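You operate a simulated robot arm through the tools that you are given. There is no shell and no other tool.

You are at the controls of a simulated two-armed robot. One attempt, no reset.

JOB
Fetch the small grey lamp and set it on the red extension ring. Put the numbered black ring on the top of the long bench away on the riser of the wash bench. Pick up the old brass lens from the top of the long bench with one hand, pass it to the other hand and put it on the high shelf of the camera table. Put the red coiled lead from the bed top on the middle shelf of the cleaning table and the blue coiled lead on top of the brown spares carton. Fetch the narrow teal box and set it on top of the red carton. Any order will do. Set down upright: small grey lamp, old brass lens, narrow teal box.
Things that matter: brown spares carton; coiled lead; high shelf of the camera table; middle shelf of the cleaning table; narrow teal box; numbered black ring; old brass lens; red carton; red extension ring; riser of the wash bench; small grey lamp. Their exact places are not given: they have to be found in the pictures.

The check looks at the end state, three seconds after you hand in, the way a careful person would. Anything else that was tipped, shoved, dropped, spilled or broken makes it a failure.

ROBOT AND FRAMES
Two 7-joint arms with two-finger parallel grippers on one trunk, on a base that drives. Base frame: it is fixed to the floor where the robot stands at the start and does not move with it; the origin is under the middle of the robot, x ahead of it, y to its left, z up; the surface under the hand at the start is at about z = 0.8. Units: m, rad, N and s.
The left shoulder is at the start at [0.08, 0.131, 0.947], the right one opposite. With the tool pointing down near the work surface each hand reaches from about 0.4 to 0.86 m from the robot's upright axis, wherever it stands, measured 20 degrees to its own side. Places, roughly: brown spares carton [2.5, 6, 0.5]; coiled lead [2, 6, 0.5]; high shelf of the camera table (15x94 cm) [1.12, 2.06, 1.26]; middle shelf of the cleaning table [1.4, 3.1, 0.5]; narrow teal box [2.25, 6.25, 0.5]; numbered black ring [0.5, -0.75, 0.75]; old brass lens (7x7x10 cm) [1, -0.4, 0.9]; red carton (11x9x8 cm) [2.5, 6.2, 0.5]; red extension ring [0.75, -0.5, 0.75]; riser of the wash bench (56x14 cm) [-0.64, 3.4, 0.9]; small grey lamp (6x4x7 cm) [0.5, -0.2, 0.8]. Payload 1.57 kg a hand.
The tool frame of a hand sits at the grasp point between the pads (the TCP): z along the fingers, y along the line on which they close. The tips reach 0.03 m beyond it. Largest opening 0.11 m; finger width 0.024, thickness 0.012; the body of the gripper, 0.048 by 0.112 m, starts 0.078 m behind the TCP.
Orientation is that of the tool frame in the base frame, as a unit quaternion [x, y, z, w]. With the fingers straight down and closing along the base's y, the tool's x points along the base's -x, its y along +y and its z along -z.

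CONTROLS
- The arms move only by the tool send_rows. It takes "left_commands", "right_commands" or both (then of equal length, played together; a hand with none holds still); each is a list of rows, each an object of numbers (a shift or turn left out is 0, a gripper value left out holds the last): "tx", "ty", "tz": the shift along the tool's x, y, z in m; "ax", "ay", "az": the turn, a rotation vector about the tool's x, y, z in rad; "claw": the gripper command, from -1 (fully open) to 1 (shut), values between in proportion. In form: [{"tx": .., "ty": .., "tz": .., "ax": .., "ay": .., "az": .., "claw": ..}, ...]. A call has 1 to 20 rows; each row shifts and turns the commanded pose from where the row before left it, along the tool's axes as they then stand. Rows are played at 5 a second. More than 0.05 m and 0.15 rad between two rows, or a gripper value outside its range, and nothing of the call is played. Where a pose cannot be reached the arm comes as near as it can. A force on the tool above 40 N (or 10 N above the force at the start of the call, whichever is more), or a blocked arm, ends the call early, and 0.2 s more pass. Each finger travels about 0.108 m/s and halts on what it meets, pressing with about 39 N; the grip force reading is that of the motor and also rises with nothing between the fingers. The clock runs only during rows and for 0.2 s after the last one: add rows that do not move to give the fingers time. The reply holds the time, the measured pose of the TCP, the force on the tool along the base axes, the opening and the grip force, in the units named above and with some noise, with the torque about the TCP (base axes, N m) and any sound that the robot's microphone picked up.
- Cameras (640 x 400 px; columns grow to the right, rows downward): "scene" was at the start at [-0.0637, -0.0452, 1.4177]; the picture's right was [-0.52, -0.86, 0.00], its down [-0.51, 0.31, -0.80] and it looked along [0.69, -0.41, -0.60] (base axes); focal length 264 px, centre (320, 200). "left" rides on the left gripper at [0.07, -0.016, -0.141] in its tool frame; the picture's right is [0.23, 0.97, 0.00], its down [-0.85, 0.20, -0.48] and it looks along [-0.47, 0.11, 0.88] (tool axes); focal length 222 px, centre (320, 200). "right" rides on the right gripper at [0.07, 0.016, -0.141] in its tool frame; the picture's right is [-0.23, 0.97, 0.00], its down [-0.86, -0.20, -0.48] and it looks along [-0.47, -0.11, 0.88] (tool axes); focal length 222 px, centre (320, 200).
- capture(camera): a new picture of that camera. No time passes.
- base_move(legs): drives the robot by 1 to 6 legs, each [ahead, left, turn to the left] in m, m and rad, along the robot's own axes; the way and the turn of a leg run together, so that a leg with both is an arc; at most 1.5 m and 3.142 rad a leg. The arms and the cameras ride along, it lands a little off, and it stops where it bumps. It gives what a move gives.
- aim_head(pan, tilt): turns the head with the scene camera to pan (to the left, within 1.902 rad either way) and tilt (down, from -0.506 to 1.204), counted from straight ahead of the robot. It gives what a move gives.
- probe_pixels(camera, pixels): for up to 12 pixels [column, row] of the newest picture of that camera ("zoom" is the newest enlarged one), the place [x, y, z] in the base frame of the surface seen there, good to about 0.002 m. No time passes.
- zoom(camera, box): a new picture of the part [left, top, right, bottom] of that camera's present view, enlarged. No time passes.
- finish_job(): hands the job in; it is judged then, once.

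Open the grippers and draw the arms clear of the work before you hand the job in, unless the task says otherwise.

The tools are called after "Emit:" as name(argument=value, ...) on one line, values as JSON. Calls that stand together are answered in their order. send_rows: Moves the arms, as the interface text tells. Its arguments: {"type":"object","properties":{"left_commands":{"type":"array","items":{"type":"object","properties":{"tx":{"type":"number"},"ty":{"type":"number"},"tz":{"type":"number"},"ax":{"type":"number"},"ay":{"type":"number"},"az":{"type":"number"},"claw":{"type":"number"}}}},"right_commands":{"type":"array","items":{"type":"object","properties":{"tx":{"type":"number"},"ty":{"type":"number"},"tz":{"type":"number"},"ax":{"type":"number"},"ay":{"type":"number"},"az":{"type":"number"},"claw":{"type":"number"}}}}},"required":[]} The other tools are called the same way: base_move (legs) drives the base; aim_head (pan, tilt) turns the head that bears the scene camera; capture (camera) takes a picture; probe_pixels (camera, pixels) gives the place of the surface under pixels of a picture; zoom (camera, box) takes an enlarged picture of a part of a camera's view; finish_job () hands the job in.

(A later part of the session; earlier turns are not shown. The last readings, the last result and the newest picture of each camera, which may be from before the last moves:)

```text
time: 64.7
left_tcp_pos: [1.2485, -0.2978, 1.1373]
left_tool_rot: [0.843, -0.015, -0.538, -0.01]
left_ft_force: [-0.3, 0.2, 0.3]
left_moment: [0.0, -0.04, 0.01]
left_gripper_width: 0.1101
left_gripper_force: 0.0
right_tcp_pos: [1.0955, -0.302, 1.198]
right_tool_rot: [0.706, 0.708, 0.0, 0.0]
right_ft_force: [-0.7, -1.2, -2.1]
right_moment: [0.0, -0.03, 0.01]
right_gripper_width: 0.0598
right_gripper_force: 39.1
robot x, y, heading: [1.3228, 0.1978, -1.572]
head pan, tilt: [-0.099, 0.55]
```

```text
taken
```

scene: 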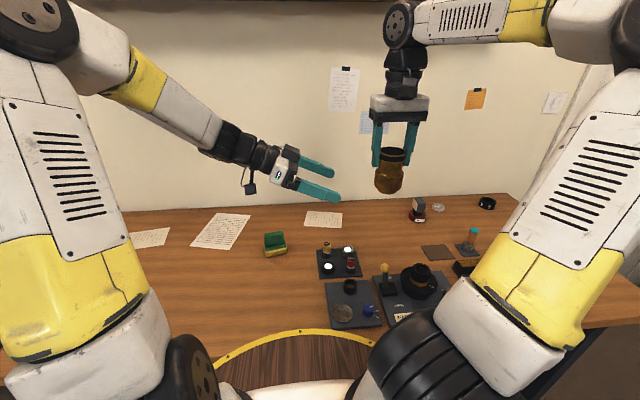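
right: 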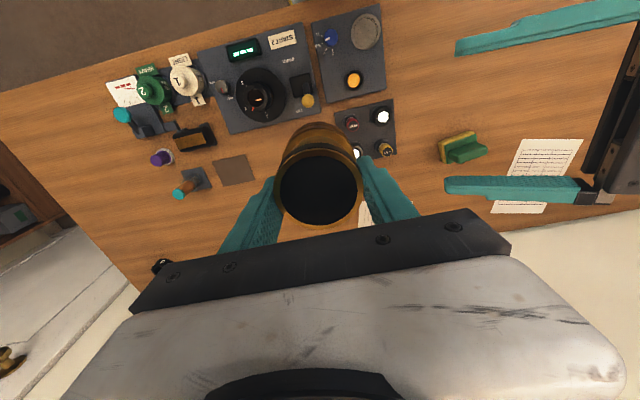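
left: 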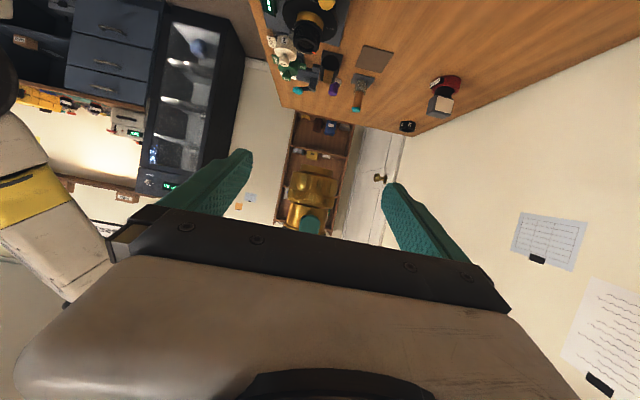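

The lens (gold, left picture ~(310,190)) is centred between the left fingers. I advance horizontally 0.11 m and check for clearance.

Emit:
send_rows(left_commands=[{"tx": -0.0115, "ty": 0.001, "tz": 0.025}, {"tx": -0.0115, "ty": 0.001, "tz": 0.025}, {"tx": -0.0115, "ty": 0.001, "tz": 0.025}, {"tx": -0.0115, "ty": 0.001, "tz": 0.025}, {}])

Emit:
capture(camera="left")

Emit:
zoom(camera="scene", box=[260, 80, 468, 210])

Emit:
capture(camera="right")

```text
time: 65.8
left_tcp_pos: [1.1374, -0.2999, 1.135]
left_tool_rot: [0.843, -0.016, -0.538, -0.01]
left_ft_force: [-0.2, -0.4, 0.2]
left_moment: [0.0, 0.01, 0.0]
left_gripper_width: 0.1098
left_gripper_force: 0.1
right_tcp_pos: [1.0953, -0.3029, 1.1991]
right_tool_rot: [0.707, 0.708, -0.001, 0.0]
right_ft_force: [-0.3, 0.7, -3.4]
right_moment: [-0.01, 0.0, 0.01]
right_gripper_width: 0.0595
right_gripper_force: 39.3
robot x, y, heading: [1.3245, 0.1989, -1.571]
head pan, tilt: [-0.099, 0.55]
```

```text
taken
```

left: 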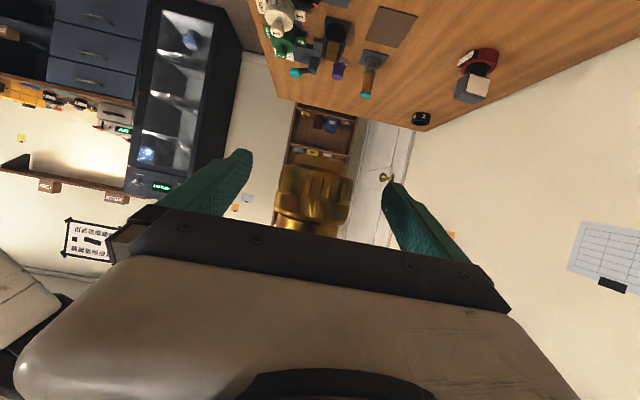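

```text
3.08 times, centred on (364, 145) of scene
```

zoom: 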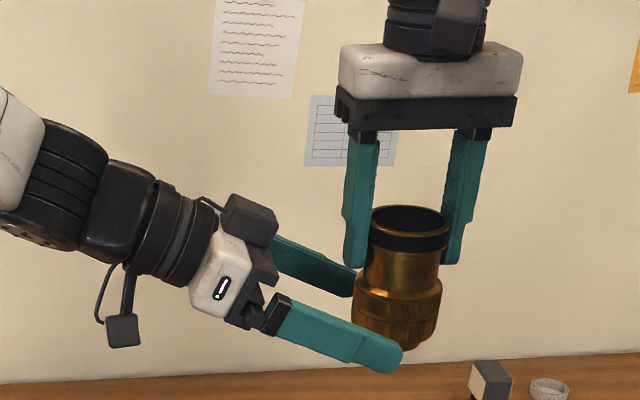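

```text
taken
```

right: 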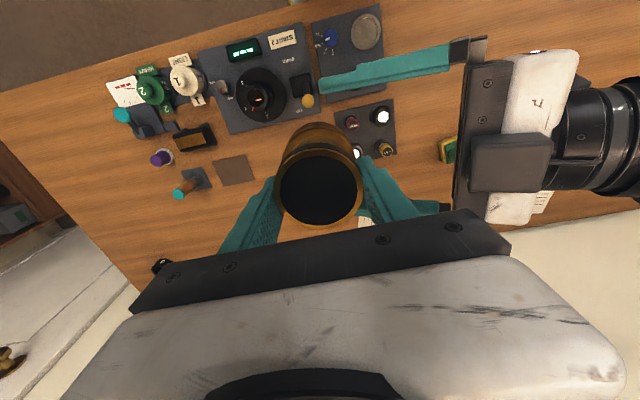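

There is good clearance: left fingers around the lower barrel, right fingers on the cap. I advance the last 32 mm and up 11 mm, then check again.

Emit:
send_rows(left_commands=[{"tx": -0.0117, "ty": 0.0006, "tz": 0.0122}, {"tx": -0.0117, "ty": 0.0006, "tz": 0.0122}, {}])

Emit:
zoom(camera="scene", box=[260, 80, 468, 210])

Emit:
capture(camera="right")

Emit:
capture(camera="left")

```text
time: 66.7
left_tcp_pos: [1.1061, -0.3008, 1.1463]
left_tool_rot: [0.843, -0.015, -0.538, -0.01]
left_ft_force: [-0.1, 0.2, 0.2]
left_moment: [0.0, 0.02, -0.01]
left_gripper_width: 0.1103
left_gripper_force: 0.0
right_tcp_pos: [1.0957, -0.3027, 1.1979]
right_tool_rot: [0.707, 0.708, 0.001, 0.0]
right_ft_force: [-0.3, 0.2, -3.1]
right_moment: [-0.02, 0.01, -0.05]
right_gripper_width: 0.06
right_gripper_force: 38.2
robot x, y, heading: [1.321, 0.1994, -1.572]
head pan, tilt: [-0.099, 0.55]
```

```text
3.08 times, centred on (364, 145) of scene
```

zoom: 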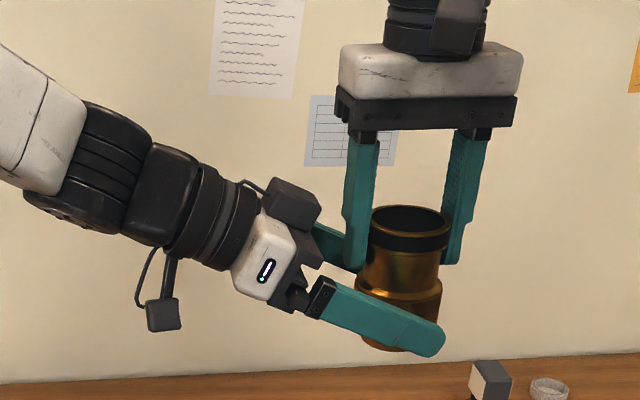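

```text
taken
```

right: 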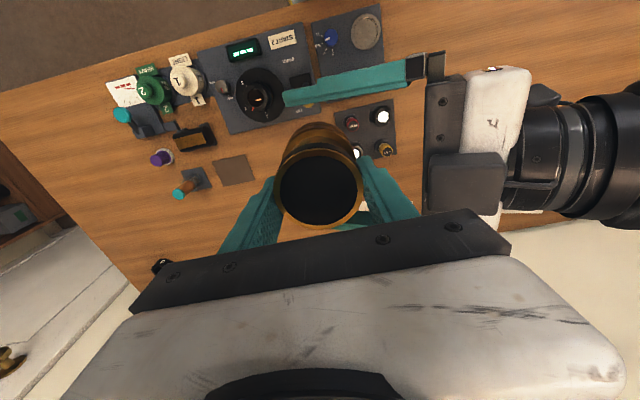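

```text
taken
```

left: 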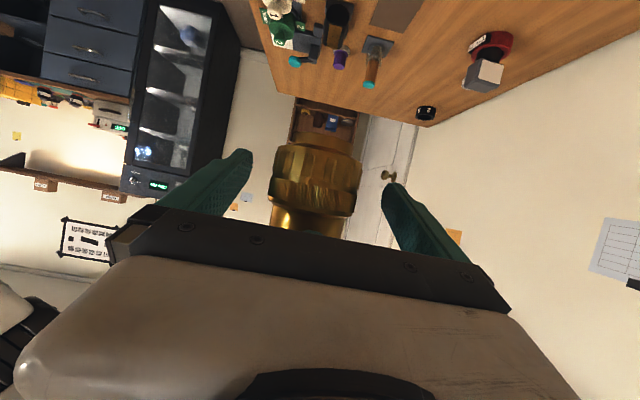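

The lens's lower barrel is centred between the left fingers. I close the left gripper while the right still holds.

Emit:
send_rows(left_commands=[{"claw": -0.2}, {"claw": 0.2}, {"claw": 1}, {"claw": 1}, {"claw": 1}])

Emit:
zoom(camera="scene", box=[260, 80, 468, 210])

```text
time: 67.8
left_tcp_pos: [1.1062, -0.2986, 1.1456]
left_tool_rot: [0.843, -0.018, -0.538, -0.012]
left_ft_force: [8.7, 31.9, 1.3]
left_moment: [-1.33, 0.39, -0.44]
left_gripper_width: 0.0629
left_gripper_force: 38.8
right_tcp_pos: [1.0956, -0.3037, 1.1991]
right_tool_rot: [0.706, 0.708, -0.001, 0.002]
right_ft_force: [-8.1, -30.2, -4.3]
right_moment: [-0.29, 0.1, 0.15]
right_gripper_width: 0.0599
right_gripper_force: 39.3
robot x, y, heading: [1.3232, 0.1979, -1.573]
head pan, tilt: [-0.099, 0.55]
```

```text
3.08 times, centred on (364, 145) of scene
```

zoom: 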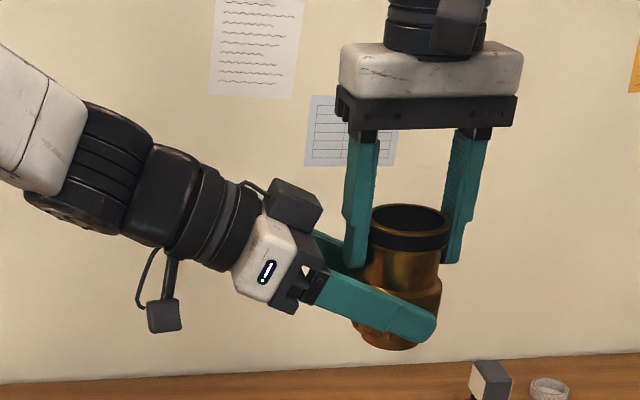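

Width 0.0629 with about 32 N side force, because the hands are ~2 mm out of line. I shift the left hand slightly to +y to relax that before releasing.

Emit:
send_rows(left_commands=[{"ty": -0.0015}, {}])

```text
time: 68.5
left_tcp_pos: [1.107, -0.3003, 1.1449]
left_tool_rot: [0.843, -0.016, -0.538, -0.011]
left_ft_force: [9.3, 24.2, -4.1]
left_moment: [-0.98, 0.49, -0.5]
left_gripper_width: 0.0632
left_gripper_force: 39.6
right_tcp_pos: [1.0969, -0.3026, 1.1993]
right_tool_rot: [0.706, 0.708, -0.002, 0.001]
right_ft_force: [-9.1, -24.2, 4.6]
right_moment: [-0.33, -0.06, 0.34]
right_gripper_width: 0.0599
right_gripper_force: 38.8
robot x, y, heading: [1.3271, 0.1981, -1.568]
head pan, tilt: [-0.099, 0.55]
```

Emit:
send_rows(left_commands=[{"ty": -0.003}, {}])

```text
time: 69.0
left_tcp_pos: [1.1067, -0.2992, 1.1456]
left_tool_rot: [0.843, -0.013, -0.537, -0.009]
left_ft_force: [3.3, 7.1, -12.1]
left_moment: [-0.47, 0.16, -0.38]
left_gripper_width: 0.063
left_gripper_force: 38.8
right_tcp_pos: [1.0978, -0.302, 1.1981]
right_tool_rot: [0.706, 0.708, 0.0, -0.001]
right_ft_force: [-3.7, -6.6, 12.7]
right_moment: [0.09, -0.08, 0.29]
right_gripper_width: 0.0601
right_gripper_force: 39.8
robot x, y, heading: [1.3191, 0.1974, -1.568]
head pan, tilt: [-0.099, 0.55]
```

Side force is down to 7 N. I open the right gripper and let the left hand take the lens.

Emit:
send_rows(right_commands=[{"claw": -0.2}, {"claw": -0.6}, {"claw": -1}, {}, {}])

Emit:
zoom(camera="scene", box=[260, 80, 468, 210])

Emit:
capture(camera="right")

```text
time: 70.2
left_tcp_pos: [1.1063, -0.2984, 1.147]
left_tool_rot: [0.842, -0.014, -0.539, -0.009]
left_ft_force: [12.1, -4.0, 1.3]
left_moment: [0.23, 0.66, -0.02]
left_gripper_width: 0.0631
left_gripper_force: 38.7
right_tcp_pos: [1.0962, -0.3019, 1.1982]
right_tool_rot: [0.707, 0.707, 0.0, -0.001]
right_ft_force: [-11.4, 4.2, -5.1]
right_moment: [-0.06, 0.03, 0.11]
right_gripper_width: 0.0994
right_gripper_force: 0.1
robot x, y, heading: [1.323, 0.2012, -1.568]
head pan, tilt: [-0.099, 0.55]
```

```text
3.08 times, centred on (364, 145) of scene
```

zoom: 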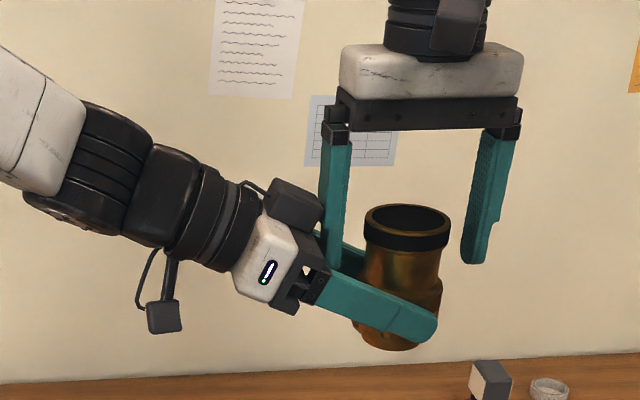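

```text
taken
```

right: 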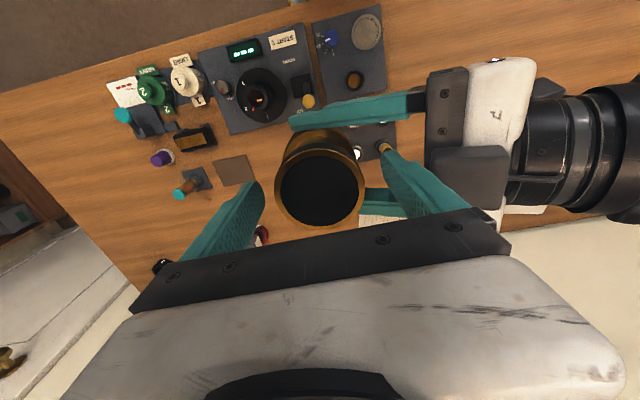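

The right's opening finger touches the left gripper body (12 N). I set the right opening to about 0.083 m, then raise it straight up.

Emit:
send_rows(right_commands=[{"claw": -0.5}, {}, {"tz": -0.02}, {"tz": -0.03}, {"tz": -0.04}, {}])

Emit:
capture(camera="scene")

Emit:
zoom(camera="scene", box=[260, 80, 468, 210])

```text
time: 71.7
left_tcp_pos: [1.1051, -0.2974, 1.1461]
left_tool_rot: [0.843, -0.014, -0.538, -0.009]
left_ft_force: [0.7, 0.1, -3.3]
left_moment: [0.01, -0.01, -0.01]
left_gripper_width: 0.0628
left_gripper_force: 38.7
right_tcp_pos: [1.0953, -0.3024, 1.2918]
right_tool_rot: [0.706, 0.708, 0.0, 0.0]
right_ft_force: [0.4, 0.1, 0.1]
right_moment: [-0.01, 0.0, -0.04]
right_gripper_width: 0.0827
right_gripper_force: 0.1
robot x, y, heading: [1.3225, 0.1974, -1.564]
head pan, tilt: [-0.099, 0.55]
```

```text
taken
```

scene: 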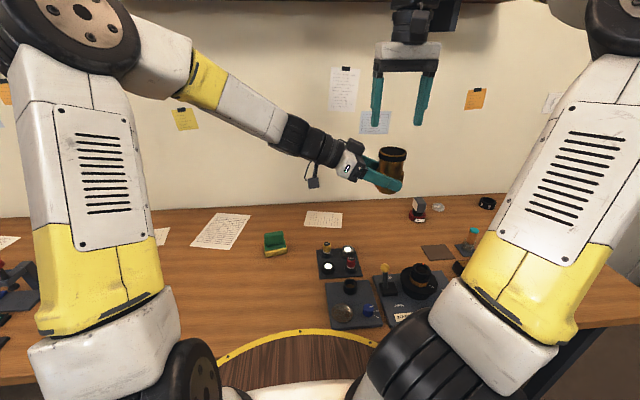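

```text
3.08 times, centred on (364, 145) of scene
```

zoom: 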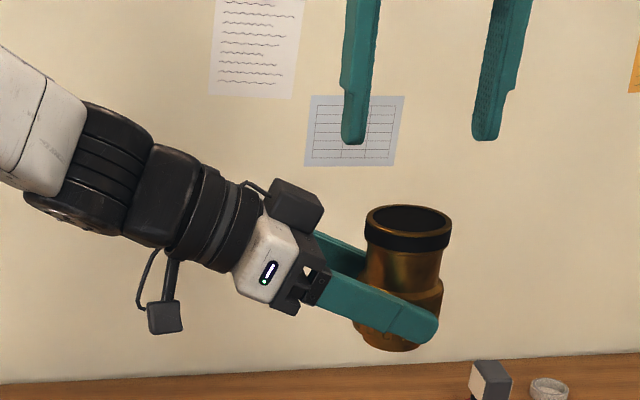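

The left hand now holds the lens alone. I draw the left hand to its own side and yaw it forward, keeping the lens vertical, and lower the right a little.

Emit:
send_rows(left_commands=[{"tx": 0.01794, "ty": -0.0016, "tz": -0.03886}, {"tx": 0.01794, "ty": -0.0016, "tz": -0.03886}, {"tx": 0.01794, "ty": -0.0016, "tz": -0.03886}, {"tx": 0.01794, "ty": -0.0016, "tz": -0.03886}, {"tx": 0.01794, "ty": -0.0016, "tz": -0.03886}, {"tx": 0.01794, "ty": -0.0016, "tz": -0.03886}, {"tx": 0.01794, "ty": -0.0016, "tz": -0.03886}, {"ax": -0.1271, "az": -0.0586}, {"ax": -0.1271, "az": -0.0586}, {"ax": -0.1271, "az": -0.0586}, {"ax": -0.1271, "az": -0.0586}, {"ax": -0.1271, "az": -0.0586}, {"ax": -0.1271, "az": -0.0586}, {"ax": -0.1271, "az": -0.0586}, {"ax": -0.1271, "az": -0.0586}, {}])

Emit:
capture(camera="scene")

```text
time: 75.0
left_tcp_pos: [1.4084, -0.3113, 1.1572]
left_tool_rot: [0.723, 0.434, -0.461, 0.277]
left_ft_force: [0.0, -0.1, -3.9]
left_moment: [0.04, 0.01, 0.01]
left_gripper_width: 0.0627
left_gripper_force: 39.6
left hand out of reach, approached as far as the arm can: row 15
right_tcp_pos: [1.0964, -0.3021, 1.2912]
right_tool_rot: [0.706, 0.708, -0.001, 0.0]
right_ft_force: [0.0, 0.0, -0.8]
right_moment: [0.0, -0.01, 0.02]
right_gripper_width: 0.0823
right_gripper_force: 0.1
robot x, y, heading: [1.3226, 0.1954, -1.566]
head pan, tilt: [-0.099, 0.55]
```

```text
taken
```

scene: 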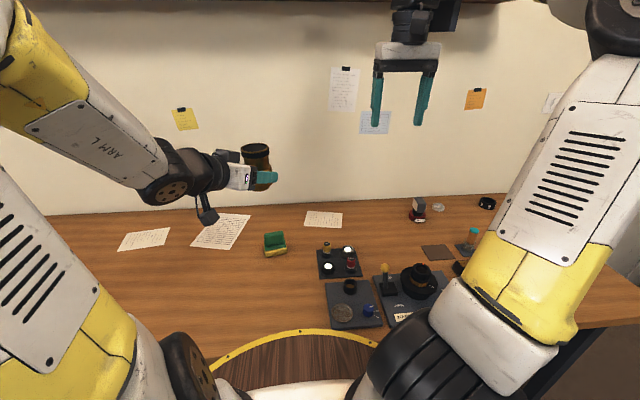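

The lens stays vertical in the left hand (yaw limit about -28°). Before driving back to the bench end I look right to see what stands there.

Emit:
aim_head(pan=-1.1, tilt=0.45)

Emit:
capture(camera="scene")

```text
time: 76.3
left_tcp_pos: [1.408, -0.3108, 1.1584]
left_tool_rot: [0.723, 0.434, -0.461, 0.277]
left_ft_force: [1.0, -1.0, -3.0]
left_moment: [0.02, -0.04, -0.03]
left_gripper_width: 0.0627
left_gripper_force: 38.6
right_tcp_pos: [1.0961, -0.3031, 1.2925]
right_tool_rot: [0.706, 0.708, 0.0, -0.001]
right_ft_force: [-0.9, -0.3, 0.3]
right_moment: [-0.04, -0.01, 0.0]
right_gripper_width: 0.0827
right_gripper_force: 0.1
robot x, y, heading: [1.3227, 0.1989, -1.571]
head pan, tilt: [-1.1, 0.45]
```

```text
taken
```

scene: 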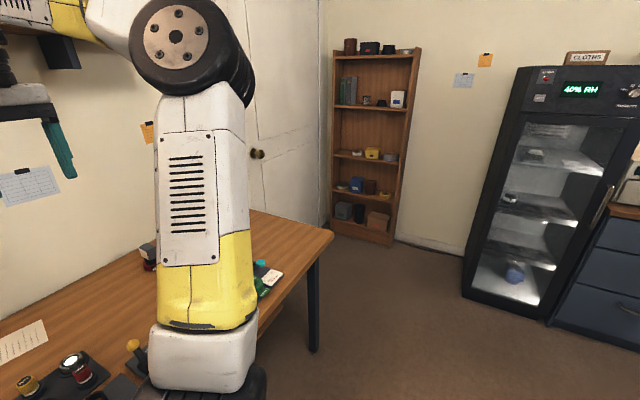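

Emit:
probe_pixels(camera="scene", pixels=[[375, 240], [335, 235], [415, 55], [340, 60], [258, 153], [395, 240], [470, 295], [240, 150], [320, 215], [450, 150], [330, 237]])

```text
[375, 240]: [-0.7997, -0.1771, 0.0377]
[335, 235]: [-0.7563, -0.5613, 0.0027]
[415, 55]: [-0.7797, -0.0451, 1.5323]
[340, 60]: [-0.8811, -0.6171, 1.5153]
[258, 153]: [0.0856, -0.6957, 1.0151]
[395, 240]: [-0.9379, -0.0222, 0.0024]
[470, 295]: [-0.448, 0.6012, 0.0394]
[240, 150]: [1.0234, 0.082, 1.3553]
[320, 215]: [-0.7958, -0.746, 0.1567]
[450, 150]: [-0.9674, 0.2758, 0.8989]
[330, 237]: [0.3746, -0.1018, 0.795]
```

The knob is at (0.086,-0.696) and the bookcase front at x≈-0.78, so the bench end is reachable. I back off, slide right 1.3 m, and turn left to heading about -0.45.

Emit:
base_move(legs=[[-0.12, 0, 0], [0, -1.3, 0], [0, 0, 1.12]])

Emit:
aim_head(pan=-0.4, tilt=0.6)

Emit:
capture(camera="scene")

```text
time: 86.5
left_tcp_pos: [0.5069, 0.1757, 1.1571]
left_tool_rot: [0.396, 0.744, -0.252, 0.475]
left_ft_force: [0.2, 0.5, -3.6]
left_moment: [0.01, 0.0, 0.03]
left_gripper_width: 0.0628
left_gripper_force: 39.4
right_tcp_pos: [0.3516, -0.0935, 1.2912]
right_tool_rot: [0.241, 0.971, 0.0, 0.0]
right_ft_force: [0.2, 0.3, 1.1]
right_moment: [0.03, 0.01, 0.01]
right_gripper_width: 0.0825
right_gripper_force: 0.1
robot x, y, heading: [0.017, 0.3391, -0.484]
head pan, tilt: [-1.1, 0.45]
```

```text
time: 87.6
left_tcp_pos: [0.5059, 0.1768, 1.157]
left_tool_rot: [0.397, 0.744, -0.252, 0.475]
left_ft_force: [-0.8, 0.7, -3.5]
left_moment: [0.07, 0.05, 0.01]
left_gripper_width: 0.063
left_gripper_force: 38.2
right_tcp_pos: [0.3516, -0.0928, 1.292]
right_tool_rot: [0.242, 0.97, 0.0, 0.001]
right_ft_force: [1.0, -0.2, -1.1]
right_moment: [0.01, 0.02, 0.0]
right_gripper_width: 0.0826
right_gripper_force: 0.1
robot x, y, heading: [0.0179, 0.3432, -0.485]
head pan, tilt: [-0.4, 0.6]
```

```text
taken
```

scene: 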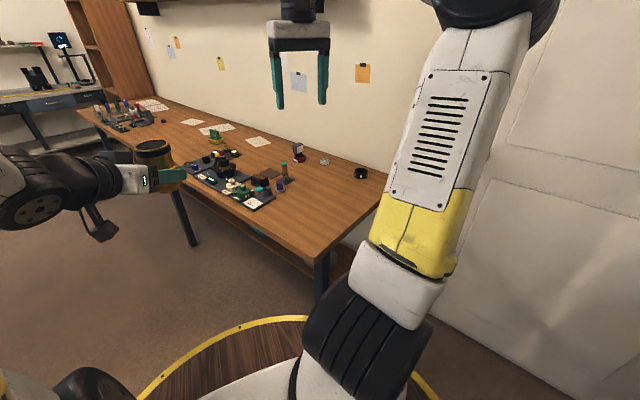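

I move down toward (0.02,-0.03), alongside the bench end.

Emit:
base_move(legs=[[0.174, -0.33, 0.03]])

Emit:
aim_head(pan=-0.35, tilt=0.7)

Emit:
capture(camera="scene")

Emit:
capture(camera="right")

```text
time: 90.0
left_tcp_pos: [0.5147, -0.1717, 1.1574]
left_tool_rot: [0.384, 0.751, -0.245, 0.479]
left_ft_force: [-0.1, 0.5, -3.2]
left_moment: [0.05, 0.03, -0.01]
left_gripper_width: 0.0626
left_gripper_force: 38.8
right_tcp_pos: [0.3699, -0.4481, 1.2918]
right_tool_rot: [0.225, 0.974, 0.0, -0.001]
right_ft_force: [-0.5, 0.9, 0.7]
right_moment: [0.0, -0.01, 0.02]
right_gripper_width: 0.0826
right_gripper_force: 0.0
robot x, y, heading: [0.0172, -0.0273, -0.448]
head pan, tilt: [-0.4, 0.6]
```

```text
time: 90.6
left_tcp_pos: [0.5146, -0.1716, 1.1583]
left_tool_rot: [0.384, 0.751, -0.245, 0.478]
left_ft_force: [0.3, -0.2, -3.9]
left_moment: [0.02, 0.02, 0.01]
left_gripper_width: 0.0631
left_gripper_force: 38.8
right_tcp_pos: [0.369, -0.4469, 1.2917]
right_tool_rot: [0.225, 0.974, -0.001, 0.0]
right_ft_force: [-0.3, -0.7, 0.5]
right_moment: [0.0, -0.03, 0.0]
right_gripper_width: 0.0828
right_gripper_force: 0.0
robot x, y, heading: [0.0211, -0.0237, -0.451]
head pan, tilt: [-0.351, 0.7]
```

```text
taken
```

scene: 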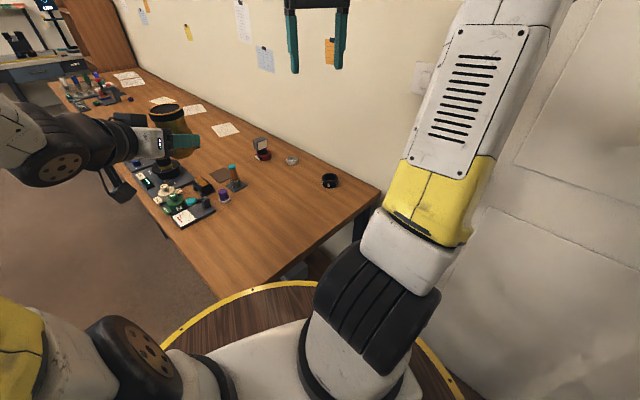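

```text
taken
```

right: 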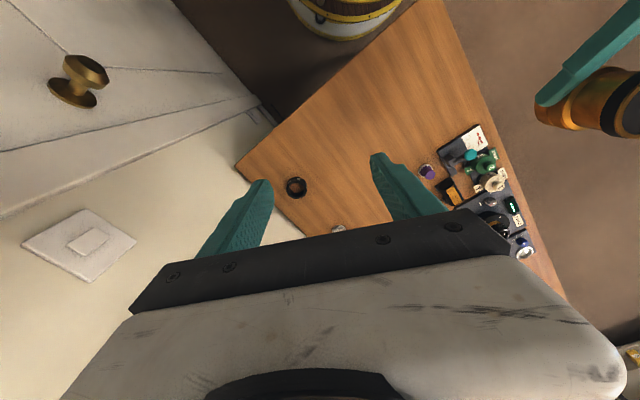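

The black ring shows at scene (329,181) and right (296,187). I zoom and probe it.

Emit:
zoom(camera="scene", box=[305, 166, 353, 196])

Emit:
probe_pixels(camera="zoom", pixels=[[215, 190], [440, 190], [325, 125], [325, 210], [320, 300], [260, 165], [395, 165], [325, 235], [225, 250], [430, 250]])

Emit:
zoom(camera="right", box=[256, 162, 336, 212])

Emit:
probe_pixels(camera="right", pixels=[[287, 186], [305, 187], [296, 178], [296, 196], [338, 228]])

```text
13.33 times, centred on (329, 181) of scene
```

zoom: 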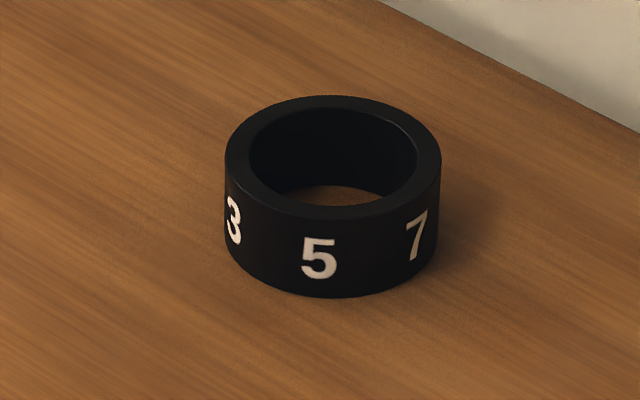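

```text
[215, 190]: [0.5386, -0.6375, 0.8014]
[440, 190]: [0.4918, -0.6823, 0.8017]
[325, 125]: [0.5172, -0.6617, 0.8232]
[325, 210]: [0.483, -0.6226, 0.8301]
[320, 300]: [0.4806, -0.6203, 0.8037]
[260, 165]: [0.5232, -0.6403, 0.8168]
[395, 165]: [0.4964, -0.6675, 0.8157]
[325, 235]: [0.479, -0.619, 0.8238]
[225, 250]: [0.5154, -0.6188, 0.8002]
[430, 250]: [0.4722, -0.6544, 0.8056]
```

```text
8.00 times, centred on (296, 187) of right
```

zoom: 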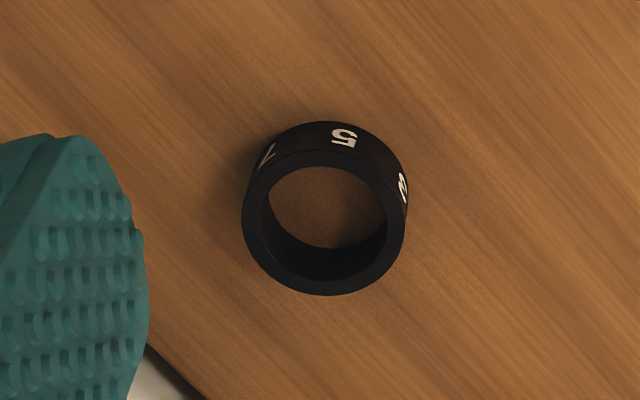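

```text
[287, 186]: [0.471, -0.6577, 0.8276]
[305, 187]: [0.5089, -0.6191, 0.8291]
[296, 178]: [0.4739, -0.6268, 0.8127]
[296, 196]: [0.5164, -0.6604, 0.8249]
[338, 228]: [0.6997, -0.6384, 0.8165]
```

The ring centre is about (0.4995,-0.643), outer Ø≈0.062, top z≈0.83. I lower the right hand to z≈1.04 and move over it with the gripper open.

Emit:
send_rows(right_commands=[{"tz": 0.042, "claw": -1}, {"tz": 0.042}, {"tz": 0.042}, {"tz": 0.042}, {"tz": 0.042}, {"tz": 0.042}, {"tx": -0.0338, "ty": -0.0198}, {"tx": -0.0338, "ty": -0.0198}, {"tx": -0.0338, "ty": -0.0198}, {"tx": -0.0338, "ty": -0.0198}, {"tx": -0.0338, "ty": -0.0198}, {"tx": -0.0338, "ty": -0.0198}, {}])

Emit:
capture(camera="right")

Emit:
capture(camera="scene")

```text
time: 93.4
left_tcp_pos: [0.5145, -0.1711, 1.1572]
left_tool_rot: [0.384, 0.751, -0.244, 0.478]
left_ft_force: [1.2, 0.0, -3.3]
left_moment: [0.04, 0.04, 0.0]
left_gripper_width: 0.0629
left_gripper_force: 38.6
right_tcp_pos: [0.4637, -0.6369, 1.0336]
right_tool_rot: [0.225, 0.974, 0.0, 0.001]
right_ft_force: [0.4, -0.5, -0.3]
right_moment: [-0.02, 0.02, 0.0]
right_gripper_width: 0.11
right_gripper_force: 0.0
right hand out of reach, approached as far as the arm can: row 12
robot x, y, heading: [0.0224, -0.0205, -0.456]
head pan, tilt: [-0.351, 0.7]
```

```text
taken
```

right: 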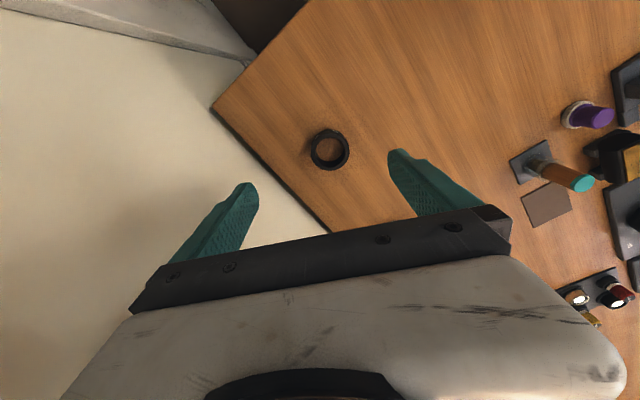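

```text
taken
```

scene: 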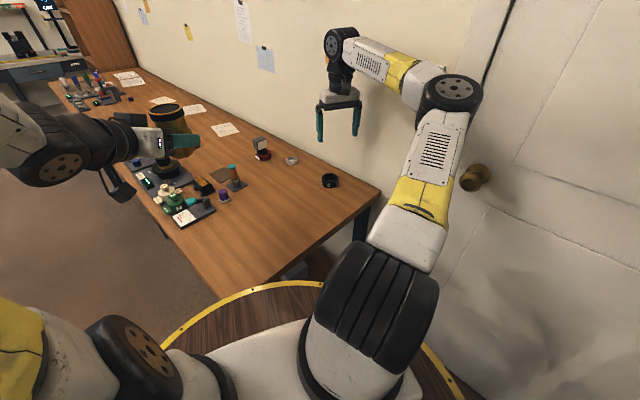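

The arm isn't stretched, so a wrist limit blocks it. I turn the tool about its axis by -0.7 rad (the ring is round) and see whether that frees the reach.

Emit:
send_rows(right_commands=[{"az": -0.14}, {"az": -0.14}, {"az": -0.14}, {"az": -0.14}, {"az": -0.14}, {}])

Emit:
probe_pixels(camera="scene", pixels=[[450, 95], [475, 178], [440, 75], [480, 100], [430, 150], [410, 230]])

```text
time: 94.8
left_tcp_pos: [0.5152, -0.1719, 1.1577]
left_tool_rot: [0.384, 0.751, -0.244, 0.479]
left_ft_force: [-0.6, 0.0, -3.4]
left_moment: [0.03, 0.02, -0.04]
left_gripper_width: 0.0628
left_gripper_force: 38.5
right_tcp_pos: [0.4656, -0.6362, 1.0344]
right_tool_rot: [-0.123, 0.992, 0.001, -0.001]
right_ft_force: [-0.3, -0.4, -0.2]
right_moment: [-0.03, 0.0, 0.0]
right_gripper_width: 0.1101
right_gripper_force: 0.1
robot x, y, heading: [0.0214, -0.0243, -0.454]
head pan, tilt: [-0.351, 0.7]
```

```text
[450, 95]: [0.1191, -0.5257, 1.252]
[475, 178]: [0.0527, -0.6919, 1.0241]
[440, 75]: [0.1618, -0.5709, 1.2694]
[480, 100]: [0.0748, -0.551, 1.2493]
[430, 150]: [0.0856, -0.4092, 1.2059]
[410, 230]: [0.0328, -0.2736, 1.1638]
```

The turn worked. Now I try to move the remaining 35 mm to over the ring.

Emit:
send_rows(right_commands=[{"tx": -0.0156, "ty": -0.0075}, {"tx": -0.0156, "ty": -0.0075}, {}])

Emit:
capture(camera="right")

```text
time: 95.6
left_tcp_pos: [0.5149, -0.172, 1.1571]
left_tool_rot: [0.385, 0.75, -0.245, 0.478]
left_ft_force: [0.2, -0.1, -4.2]
left_moment: [0.05, -0.01, 0.0]
left_gripper_width: 0.0626
left_gripper_force: 39.1
right_tcp_pos: [0.4709, -0.6431, 1.0339]
right_tool_rot: [-0.122, 0.992, -0.001, 0.0]
right_ft_force: [0.7, 0.3, -0.1]
right_moment: [0.02, 0.0, 0.03]
right_gripper_width: 0.1102
right_gripper_force: 0.1
right hand out of reach, approached as far as the arm can: row 1, 2
robot x, y, heading: [0.017, -0.0233, -0.454]
head pan, tilt: [-0.351, 0.7]
```

```text
taken
```

right: 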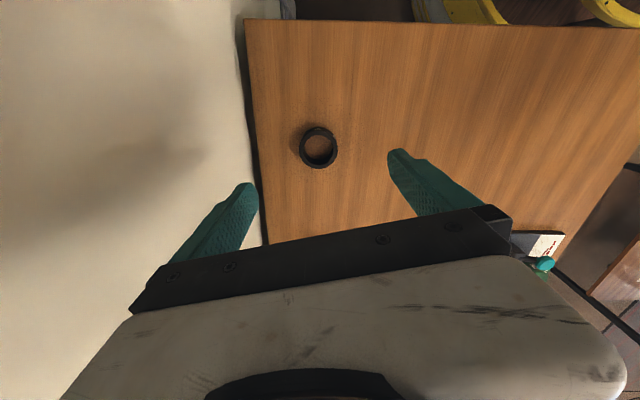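

Still blocked, so it's the arm's elbow posture at this height. I descend 0.1 m here (clear bench below) and retry, since reach should be better near the surface.

Emit:
send_rows(right_commands=[{"tz": 0.04}, {"tz": 0.04}, {"tz": 0.03}, {}, {"tx": -0.0135, "ty": -0.0035}, {"tx": -0.0135, "ty": -0.0035}, {}])

Emit:
capture(camera="right")

```text
time: 97.2
left_tcp_pos: [0.5141, -0.1721, 1.158]
left_tool_rot: [0.384, 0.751, -0.244, 0.479]
left_ft_force: [-0.3, -0.2, -2.8]
left_moment: [0.06, 0.01, 0.03]
left_gripper_width: 0.0627
left_gripper_force: 38.8
right_tcp_pos: [0.4876, -0.6419, 0.9222]
right_tool_rot: [-0.123, 0.992, 0.0, 0.0]
right_ft_force: [-0.2, 0.5, -0.9]
right_moment: [0.04, -0.01, 0.02]
right_gripper_width: 0.1101
right_gripper_force: 0.0
right hand out of reach, approached as far as the arm can: row 6
robot x, y, heading: [0.0232, -0.0273, -0.45]
head pan, tilt: [-0.351, 0.7]
```

```text
taken
```

right: 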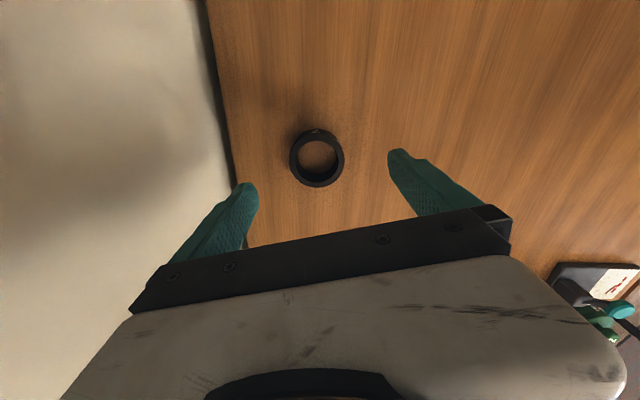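

The limit relaxes as the hand lowers (now x=0.4876). I go down to z≈0.875, still above the ring top, and move the last 12 mm.

Emit:
send_rows(right_commands=[{"tz": 0.025}, {"tz": 0.02}, {}, {"tx": -0.0115, "ty": -0.004}, {}])

Emit:
capture(camera="right")

Emit:
zoom(camera="scene", box=[284, 120, 412, 200])

```text
time: 98.4
left_tcp_pos: [0.5153, -0.1718, 1.1571]
left_tool_rot: [0.384, 0.751, -0.243, 0.478]
left_ft_force: [0.0, -0.4, -3.0]
left_moment: [0.01, 0.02, 0.01]
left_gripper_width: 0.0627
left_gripper_force: 38.7
right_tcp_pos: [0.4939, -0.642, 0.8773]
right_tool_rot: [-0.123, 0.992, 0.0, 0.0]
right_ft_force: [-0.7, 0.4, 0.2]
right_moment: [0.0, -0.03, -0.02]
right_gripper_width: 0.1099
right_gripper_force: 0.0
right hand out of reach, approached as far as the arm can: row 4
robot x, y, heading: [0.0206, -0.0214, -0.449]
head pan, tilt: [-0.351, 0.7]
```

```text
taken
```

right: 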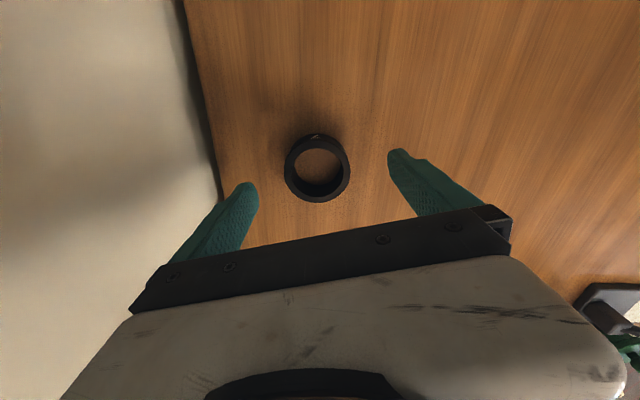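

```text
5.00 times, centred on (348, 160) of scene
```

zoom: 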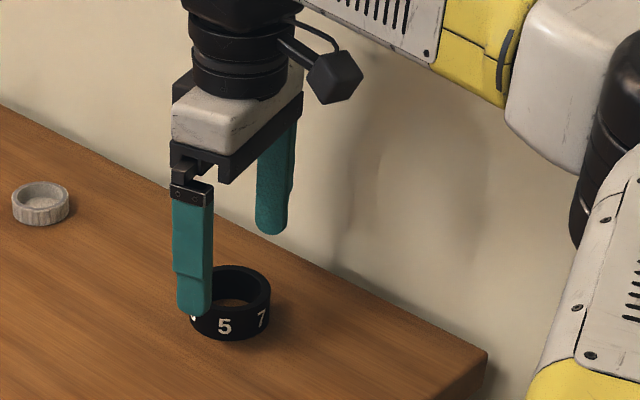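

The ring is centred between the fingers (right picture (317,165), within ~5 mm). I descend to z≈0.838 and close.

Emit:
send_rows(right_commands=[{"tz": 0.02}, {"tz": 0.019}, {}, {"claw": 0.0}, {"claw": 1}, {"claw": 1}, {"claw": 1}])

Emit:
capture(camera="right")

```text
time: 100.0
left_tcp_pos: [0.5162, -0.1714, 1.1571]
left_tool_rot: [0.383, 0.751, -0.244, 0.479]
left_ft_force: [0.8, -0.1, -3.5]
left_moment: [0.01, 0.0, -0.01]
left_gripper_width: 0.063
left_gripper_force: 39.3
right_tcp_pos: [0.494, -0.6413, 0.8402]
right_tool_rot: [-0.123, 0.992, 0.0, 0.0]
right_ft_force: [0.7, 0.7, -0.5]
right_moment: [0.01, -0.02, 0.02]
right_gripper_width: 0.0598
right_gripper_force: 39.2
robot x, y, heading: [0.0215, -0.0242, -0.453]
head pan, tilt: [-0.351, 0.7]
```

```text
taken
```

right: 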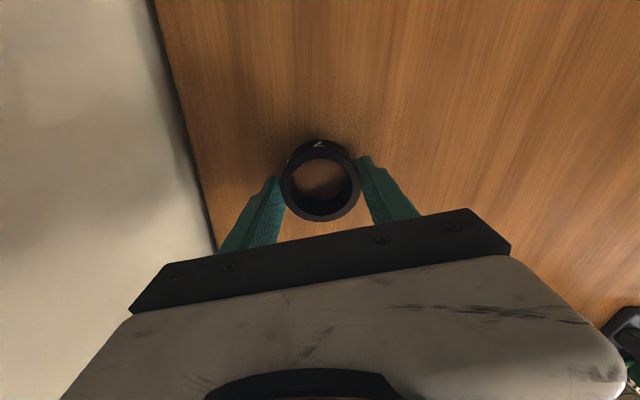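

The ring is gripped (0.0598 m). I lift a little and check.

Emit:
send_rows(right_commands=[{"tz": -0.02}, {"tz": -0.02}, {}])

Emit:
capture(camera="right")

```text
time: 100.8
left_tcp_pos: [0.5157, -0.1715, 1.1576]
left_tool_rot: [0.383, 0.751, -0.244, 0.479]
left_ft_force: [-0.6, -0.3, -2.8]
left_moment: [0.02, 0.01, -0.02]
left_gripper_width: 0.0624
left_gripper_force: 38.7
right_tcp_pos: [0.4961, -0.6415, 0.8699]
right_tool_rot: [-0.123, 0.992, 0.0, 0.002]
right_ft_force: [0.5, 0.1, -1.1]
right_moment: [-0.02, -0.01, 0.01]
right_gripper_width: 0.0596
right_gripper_force: 38.6
right hand out of reach, approached as far as the arm can: row 2
robot x, y, heading: [0.0211, -0.0265, -0.45]
head pan, tilt: [-0.351, 0.7]
```

```text
taken
```

right: 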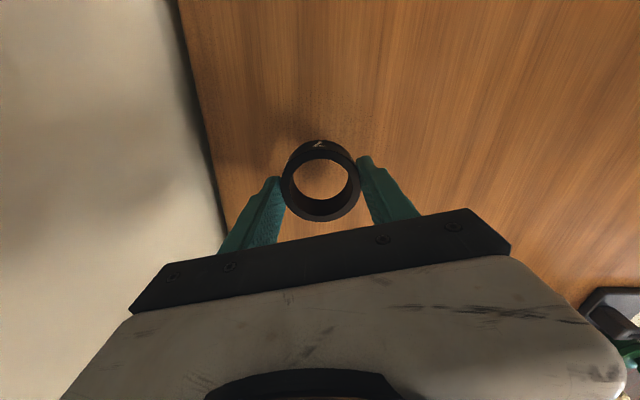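

The ring is held. I retract the right hand toward the robot while rising.

Emit:
send_rows(right_commands=[{"tx": 0.0155, "ty": 0.0365}, {"tx": 0.0155, "ty": 0.0365, "tz": -0.02}, {"tx": 0.0155, "ty": 0.0365, "tz": -0.02}, {"tx": 0.0155, "ty": 0.0365, "tz": -0.02}, {"tx": 0.0155, "ty": 0.0365, "tz": -0.02}, {"tz": -0.04}, {"tz": -0.04}, {"tz": -0.04}, {}])

Emit:
capture(camera="scene")

```text
time: 102.8
left_tcp_pos: [0.5145, -0.1717, 1.1586]
left_tool_rot: [0.385, 0.751, -0.244, 0.478]
left_ft_force: [-0.4, 0.3, -3.4]
left_moment: [0.02, 0.05, 0.0]
left_gripper_width: 0.0629
left_gripper_force: 39.3
right_tcp_pos: [0.3718, -0.4827, 1.0665]
right_tool_rot: [-0.122, 0.993, 0.001, 0.0]
right_ft_force: [-1.4, 0.2, -0.3]
right_moment: [0.02, 0.0, -0.02]
right_gripper_width: 0.0602
right_gripper_force: 39.3
robot x, y, heading: [0.0194, -0.0213, -0.449]
head pan, tilt: [-0.351, 0.7]
```

```text
taken
```

scene: 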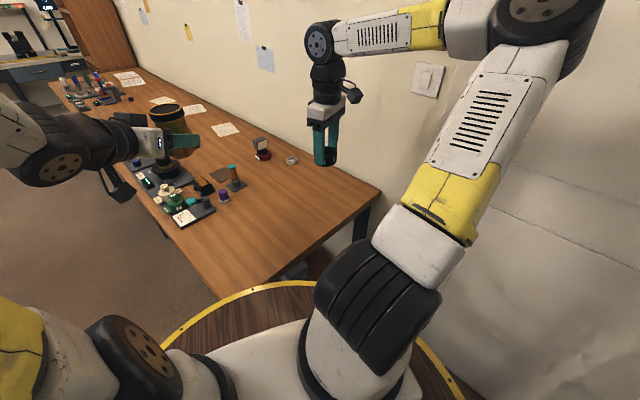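

Both items are held: lens in the left hand, ring in the right. I drive out into the aisle, turn to face +y, and go up the aisle at x≈0.3.

Emit:
base_move(legs=[[-0.161, 0.333, 0], [0.252, 0.122, 0], [0, 0, 2.02]])

Emit:
aim_head(pan=0.0, tilt=0.35)

Emit:
capture(camera="scene")

```text
time: 111.7
left_tcp_pos: [0.2168, 0.8564, 1.1574]
left_tool_rot: [-0.44, 0.721, 0.279, 0.458]
left_ft_force: [0.2, -0.3, -3.0]
left_moment: [-0.05, 0.0, 0.03]
left_gripper_width: 0.0627
left_gripper_force: 38.5
right_tcp_pos: [0.5582, 0.8701, 1.0666]
right_tool_rot: [0.91, -0.415, 0.0, 0.0]
right_ft_force: [-0.2, -0.3, 0.2]
right_moment: [-0.03, 0.01, -0.02]
right_gripper_width: 0.06
right_gripper_force: 38.9
robot x, y, heading: [0.3078, 0.3529, 1.589]
head pan, tilt: [-0.351, 0.7]
```

```text
time: 112.5
left_tcp_pos: [0.2176, 0.858, 1.1571]
left_tool_rot: [-0.439, 0.72, 0.281, 0.459]
left_ft_force: [0.5, -0.6, -3.8]
left_moment: [-0.01, 0.01, 0.01]
left_gripper_width: 0.0626
left_gripper_force: 38.8
right_tcp_pos: [0.5596, 0.8685, 1.0663]
right_tool_rot: [0.91, -0.415, 0.0, 0.0]
right_ft_force: [0.2, 0.9, -0.1]
right_moment: [0.03, -0.01, 0.03]
right_gripper_width: 0.0598
right_gripper_force: 39.1
robot x, y, heading: [0.3122, 0.3492, 1.586]
head pan, tilt: [0.0, 0.351]
```

```text
taken
```

scene: 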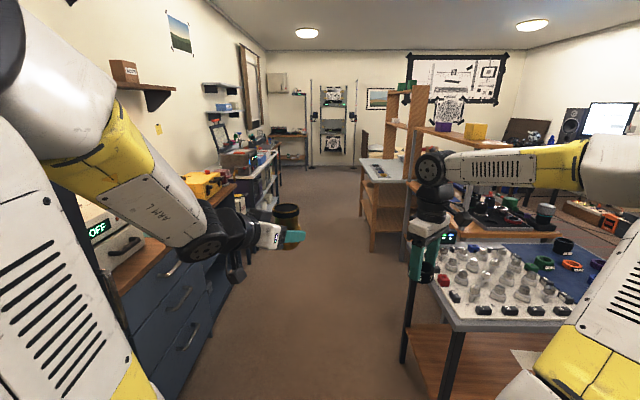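

I probe the clearance on both sides of the aisle ahead.

Emit:
probe_pixels(camera="scene", pixels=[[175, 290], [220, 290], [205, 185], [265, 165], [245, 200], [125, 245], [200, 245], [435, 320], [440, 170], [400, 250], [370, 170], [300, 300]])

Emit:
zoom(camera="scene", box=[200, 120, 300, 220])

```text
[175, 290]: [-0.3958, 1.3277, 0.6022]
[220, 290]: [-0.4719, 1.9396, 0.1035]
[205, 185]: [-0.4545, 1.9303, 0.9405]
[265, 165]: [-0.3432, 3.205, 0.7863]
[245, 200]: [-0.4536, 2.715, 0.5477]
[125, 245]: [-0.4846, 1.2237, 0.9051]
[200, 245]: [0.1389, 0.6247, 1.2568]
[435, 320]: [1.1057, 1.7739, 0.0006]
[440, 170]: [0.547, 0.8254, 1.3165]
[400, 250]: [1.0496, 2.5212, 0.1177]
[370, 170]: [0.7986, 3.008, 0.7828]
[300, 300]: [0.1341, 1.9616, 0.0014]
```

```text
4.00 times, centred on (250, 170) of scene
```

zoom: 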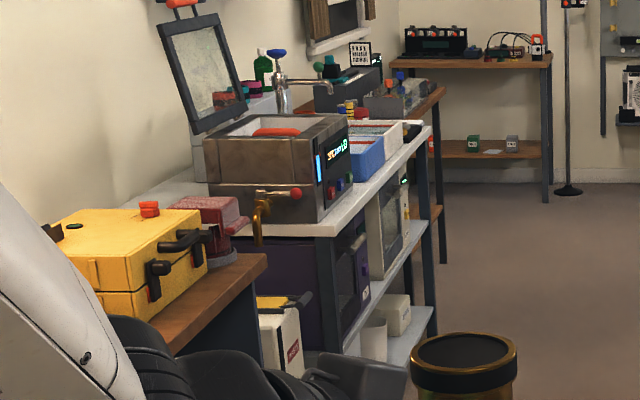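

The aisle is clear (left fronts at x≈-0.4, table legs at x≥0.73). I drive ahead 1.4 m and then turn right to heading about 0.49 toward the camera table.

Emit:
base_move(legs=[[1.4, 0, 0], [0, 0, -1.09]])

Emit:
aim_head(pan=0.1, tilt=0.35)

Emit:
capture(camera="scene")

```text
time: 122.3
left_tcp_pos: [0.7095, 2.0578, 1.1578]
left_tool_rot: [0.013, 0.843, -0.008, 0.538]
left_ft_force: [-0.2, -0.6, -4.4]
left_moment: [-0.03, 0.04, 0.01]
left_gripper_width: 0.0628
left_gripper_force: 38.7
right_tcp_pos: [0.8679, 1.7545, 1.0671]
right_tool_rot: [-0.548, 0.836, 0.0, 0.001]
right_ft_force: [-0.2, -0.3, -0.1]
right_moment: [0.02, 0.0, 0.0]
right_gripper_width: 0.0599
right_gripper_force: 38.9
robot x, y, heading: [0.2894, 1.7581, 0.461]
head pan, tilt: [0.0, 0.351]
```

```text
time: 123.0
left_tcp_pos: [0.709, 2.0569, 1.1574]
left_tool_rot: [0.014, 0.844, -0.009, 0.536]
left_ft_force: [-0.1, 0.7, -3.2]
left_moment: [0.02, 0.04, 0.01]
left_gripper_width: 0.0626
left_gripper_force: 39.1
right_tcp_pos: [0.8676, 1.7545, 1.0663]
right_tool_rot: [-0.547, 0.837, 0.0, 0.0]
right_ft_force: [-0.8, -0.4, -1.2]
right_moment: [0.01, 0.0, 0.02]
right_gripper_width: 0.0597
right_gripper_force: 39.2
robot x, y, heading: [0.2914, 1.7543, 0.46]
head pan, tilt: [0.099, 0.351]
```

```text
taken
```

scene: 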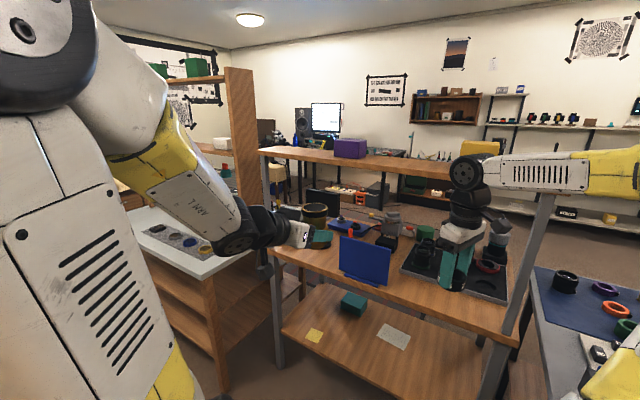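

The high shelf runs from (262,152) to (500,165) with the purple box at (350,148). I zoom on the shelf and probe it.

Emit:
zoom(camera="scene", box=[240, 120, 528, 300])

Emit:
probe_pixels(camera="scene", pixels=[[264, 149], [290, 151], [310, 152], [330, 155], [278, 147], [320, 148], [262, 152], [335, 145], [350, 150], [366, 150], [272, 260], [300, 250]])

```text
2.22 times, centred on (384, 210) of scene
```

zoom: 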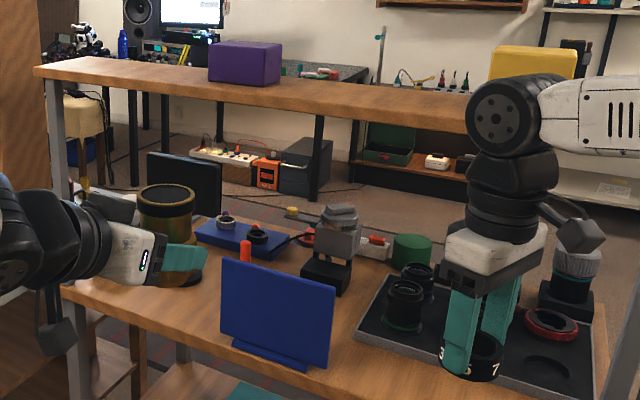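

```text
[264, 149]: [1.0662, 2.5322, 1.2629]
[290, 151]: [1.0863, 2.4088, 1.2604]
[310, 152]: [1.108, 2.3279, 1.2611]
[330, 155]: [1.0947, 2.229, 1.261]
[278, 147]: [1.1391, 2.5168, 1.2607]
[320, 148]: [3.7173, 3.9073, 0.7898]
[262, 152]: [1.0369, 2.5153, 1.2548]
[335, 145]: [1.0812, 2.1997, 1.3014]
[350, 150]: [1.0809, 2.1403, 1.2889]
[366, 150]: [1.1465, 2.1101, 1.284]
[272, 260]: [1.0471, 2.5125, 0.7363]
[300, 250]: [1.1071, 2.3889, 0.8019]
```

The shelf top is z=1.261 and is free from y≈2.21 to 2.53. I retract the right hand (it would meet the shelf) and raise the left so the lens clears the shelf.

Emit:
send_rows(right_commands=[{"tx": 0.0393, "ty": 0.0025}, {"tx": 0.0393, "ty": 0.0025}, {"tx": 0.0393, "ty": 0.0025}, {"tx": 0.0393, "ty": 0.0025}, {"tx": 0.0393, "ty": 0.0025}, {"tx": 0.0393, "ty": 0.0025}, {}], left_commands=[{"tx": -0.0326, "tz": -0.0153}, {"tx": -0.0326, "tz": -0.0153}, {"tx": -0.0326, "tz": -0.0153}, {"tx": -0.0326, "tz": -0.0153}, {"tx": -0.0326, "tz": -0.0153}, {}, {}])

Emit:
capture(camera="scene")

```text
time: 124.6
left_tcp_pos: [0.7084, 2.0576, 1.3355]
left_tool_rot: [0.014, 0.843, -0.008, 0.538]
left_ft_force: [-0.5, 0.1, -3.2]
left_moment: [0.03, 0.06, -0.02]
left_gripper_width: 0.0624
left_gripper_force: 38.9
right_tcp_pos: [0.7586, 1.546, 1.0624]
right_tool_rot: [-0.548, 0.837, 0.0, 0.0]
right_ft_force: [0.3, 0.1, -1.3]
right_moment: [0.04, 0.01, 0.02]
right_gripper_width: 0.0595
right_gripper_force: 39.4
robot x, y, heading: [0.2905, 1.7554, 0.463]
head pan, tilt: [0.099, 0.351]
```

```text
taken
```

scene: 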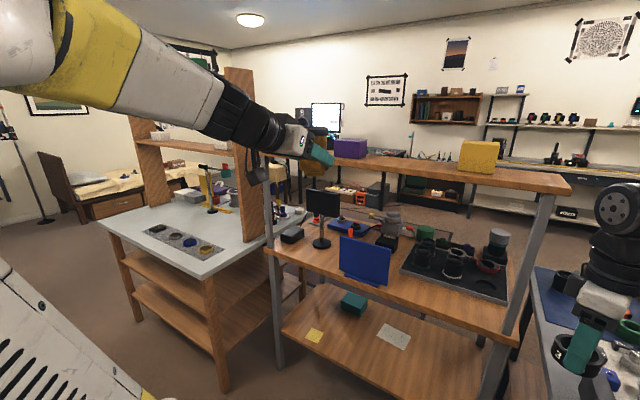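

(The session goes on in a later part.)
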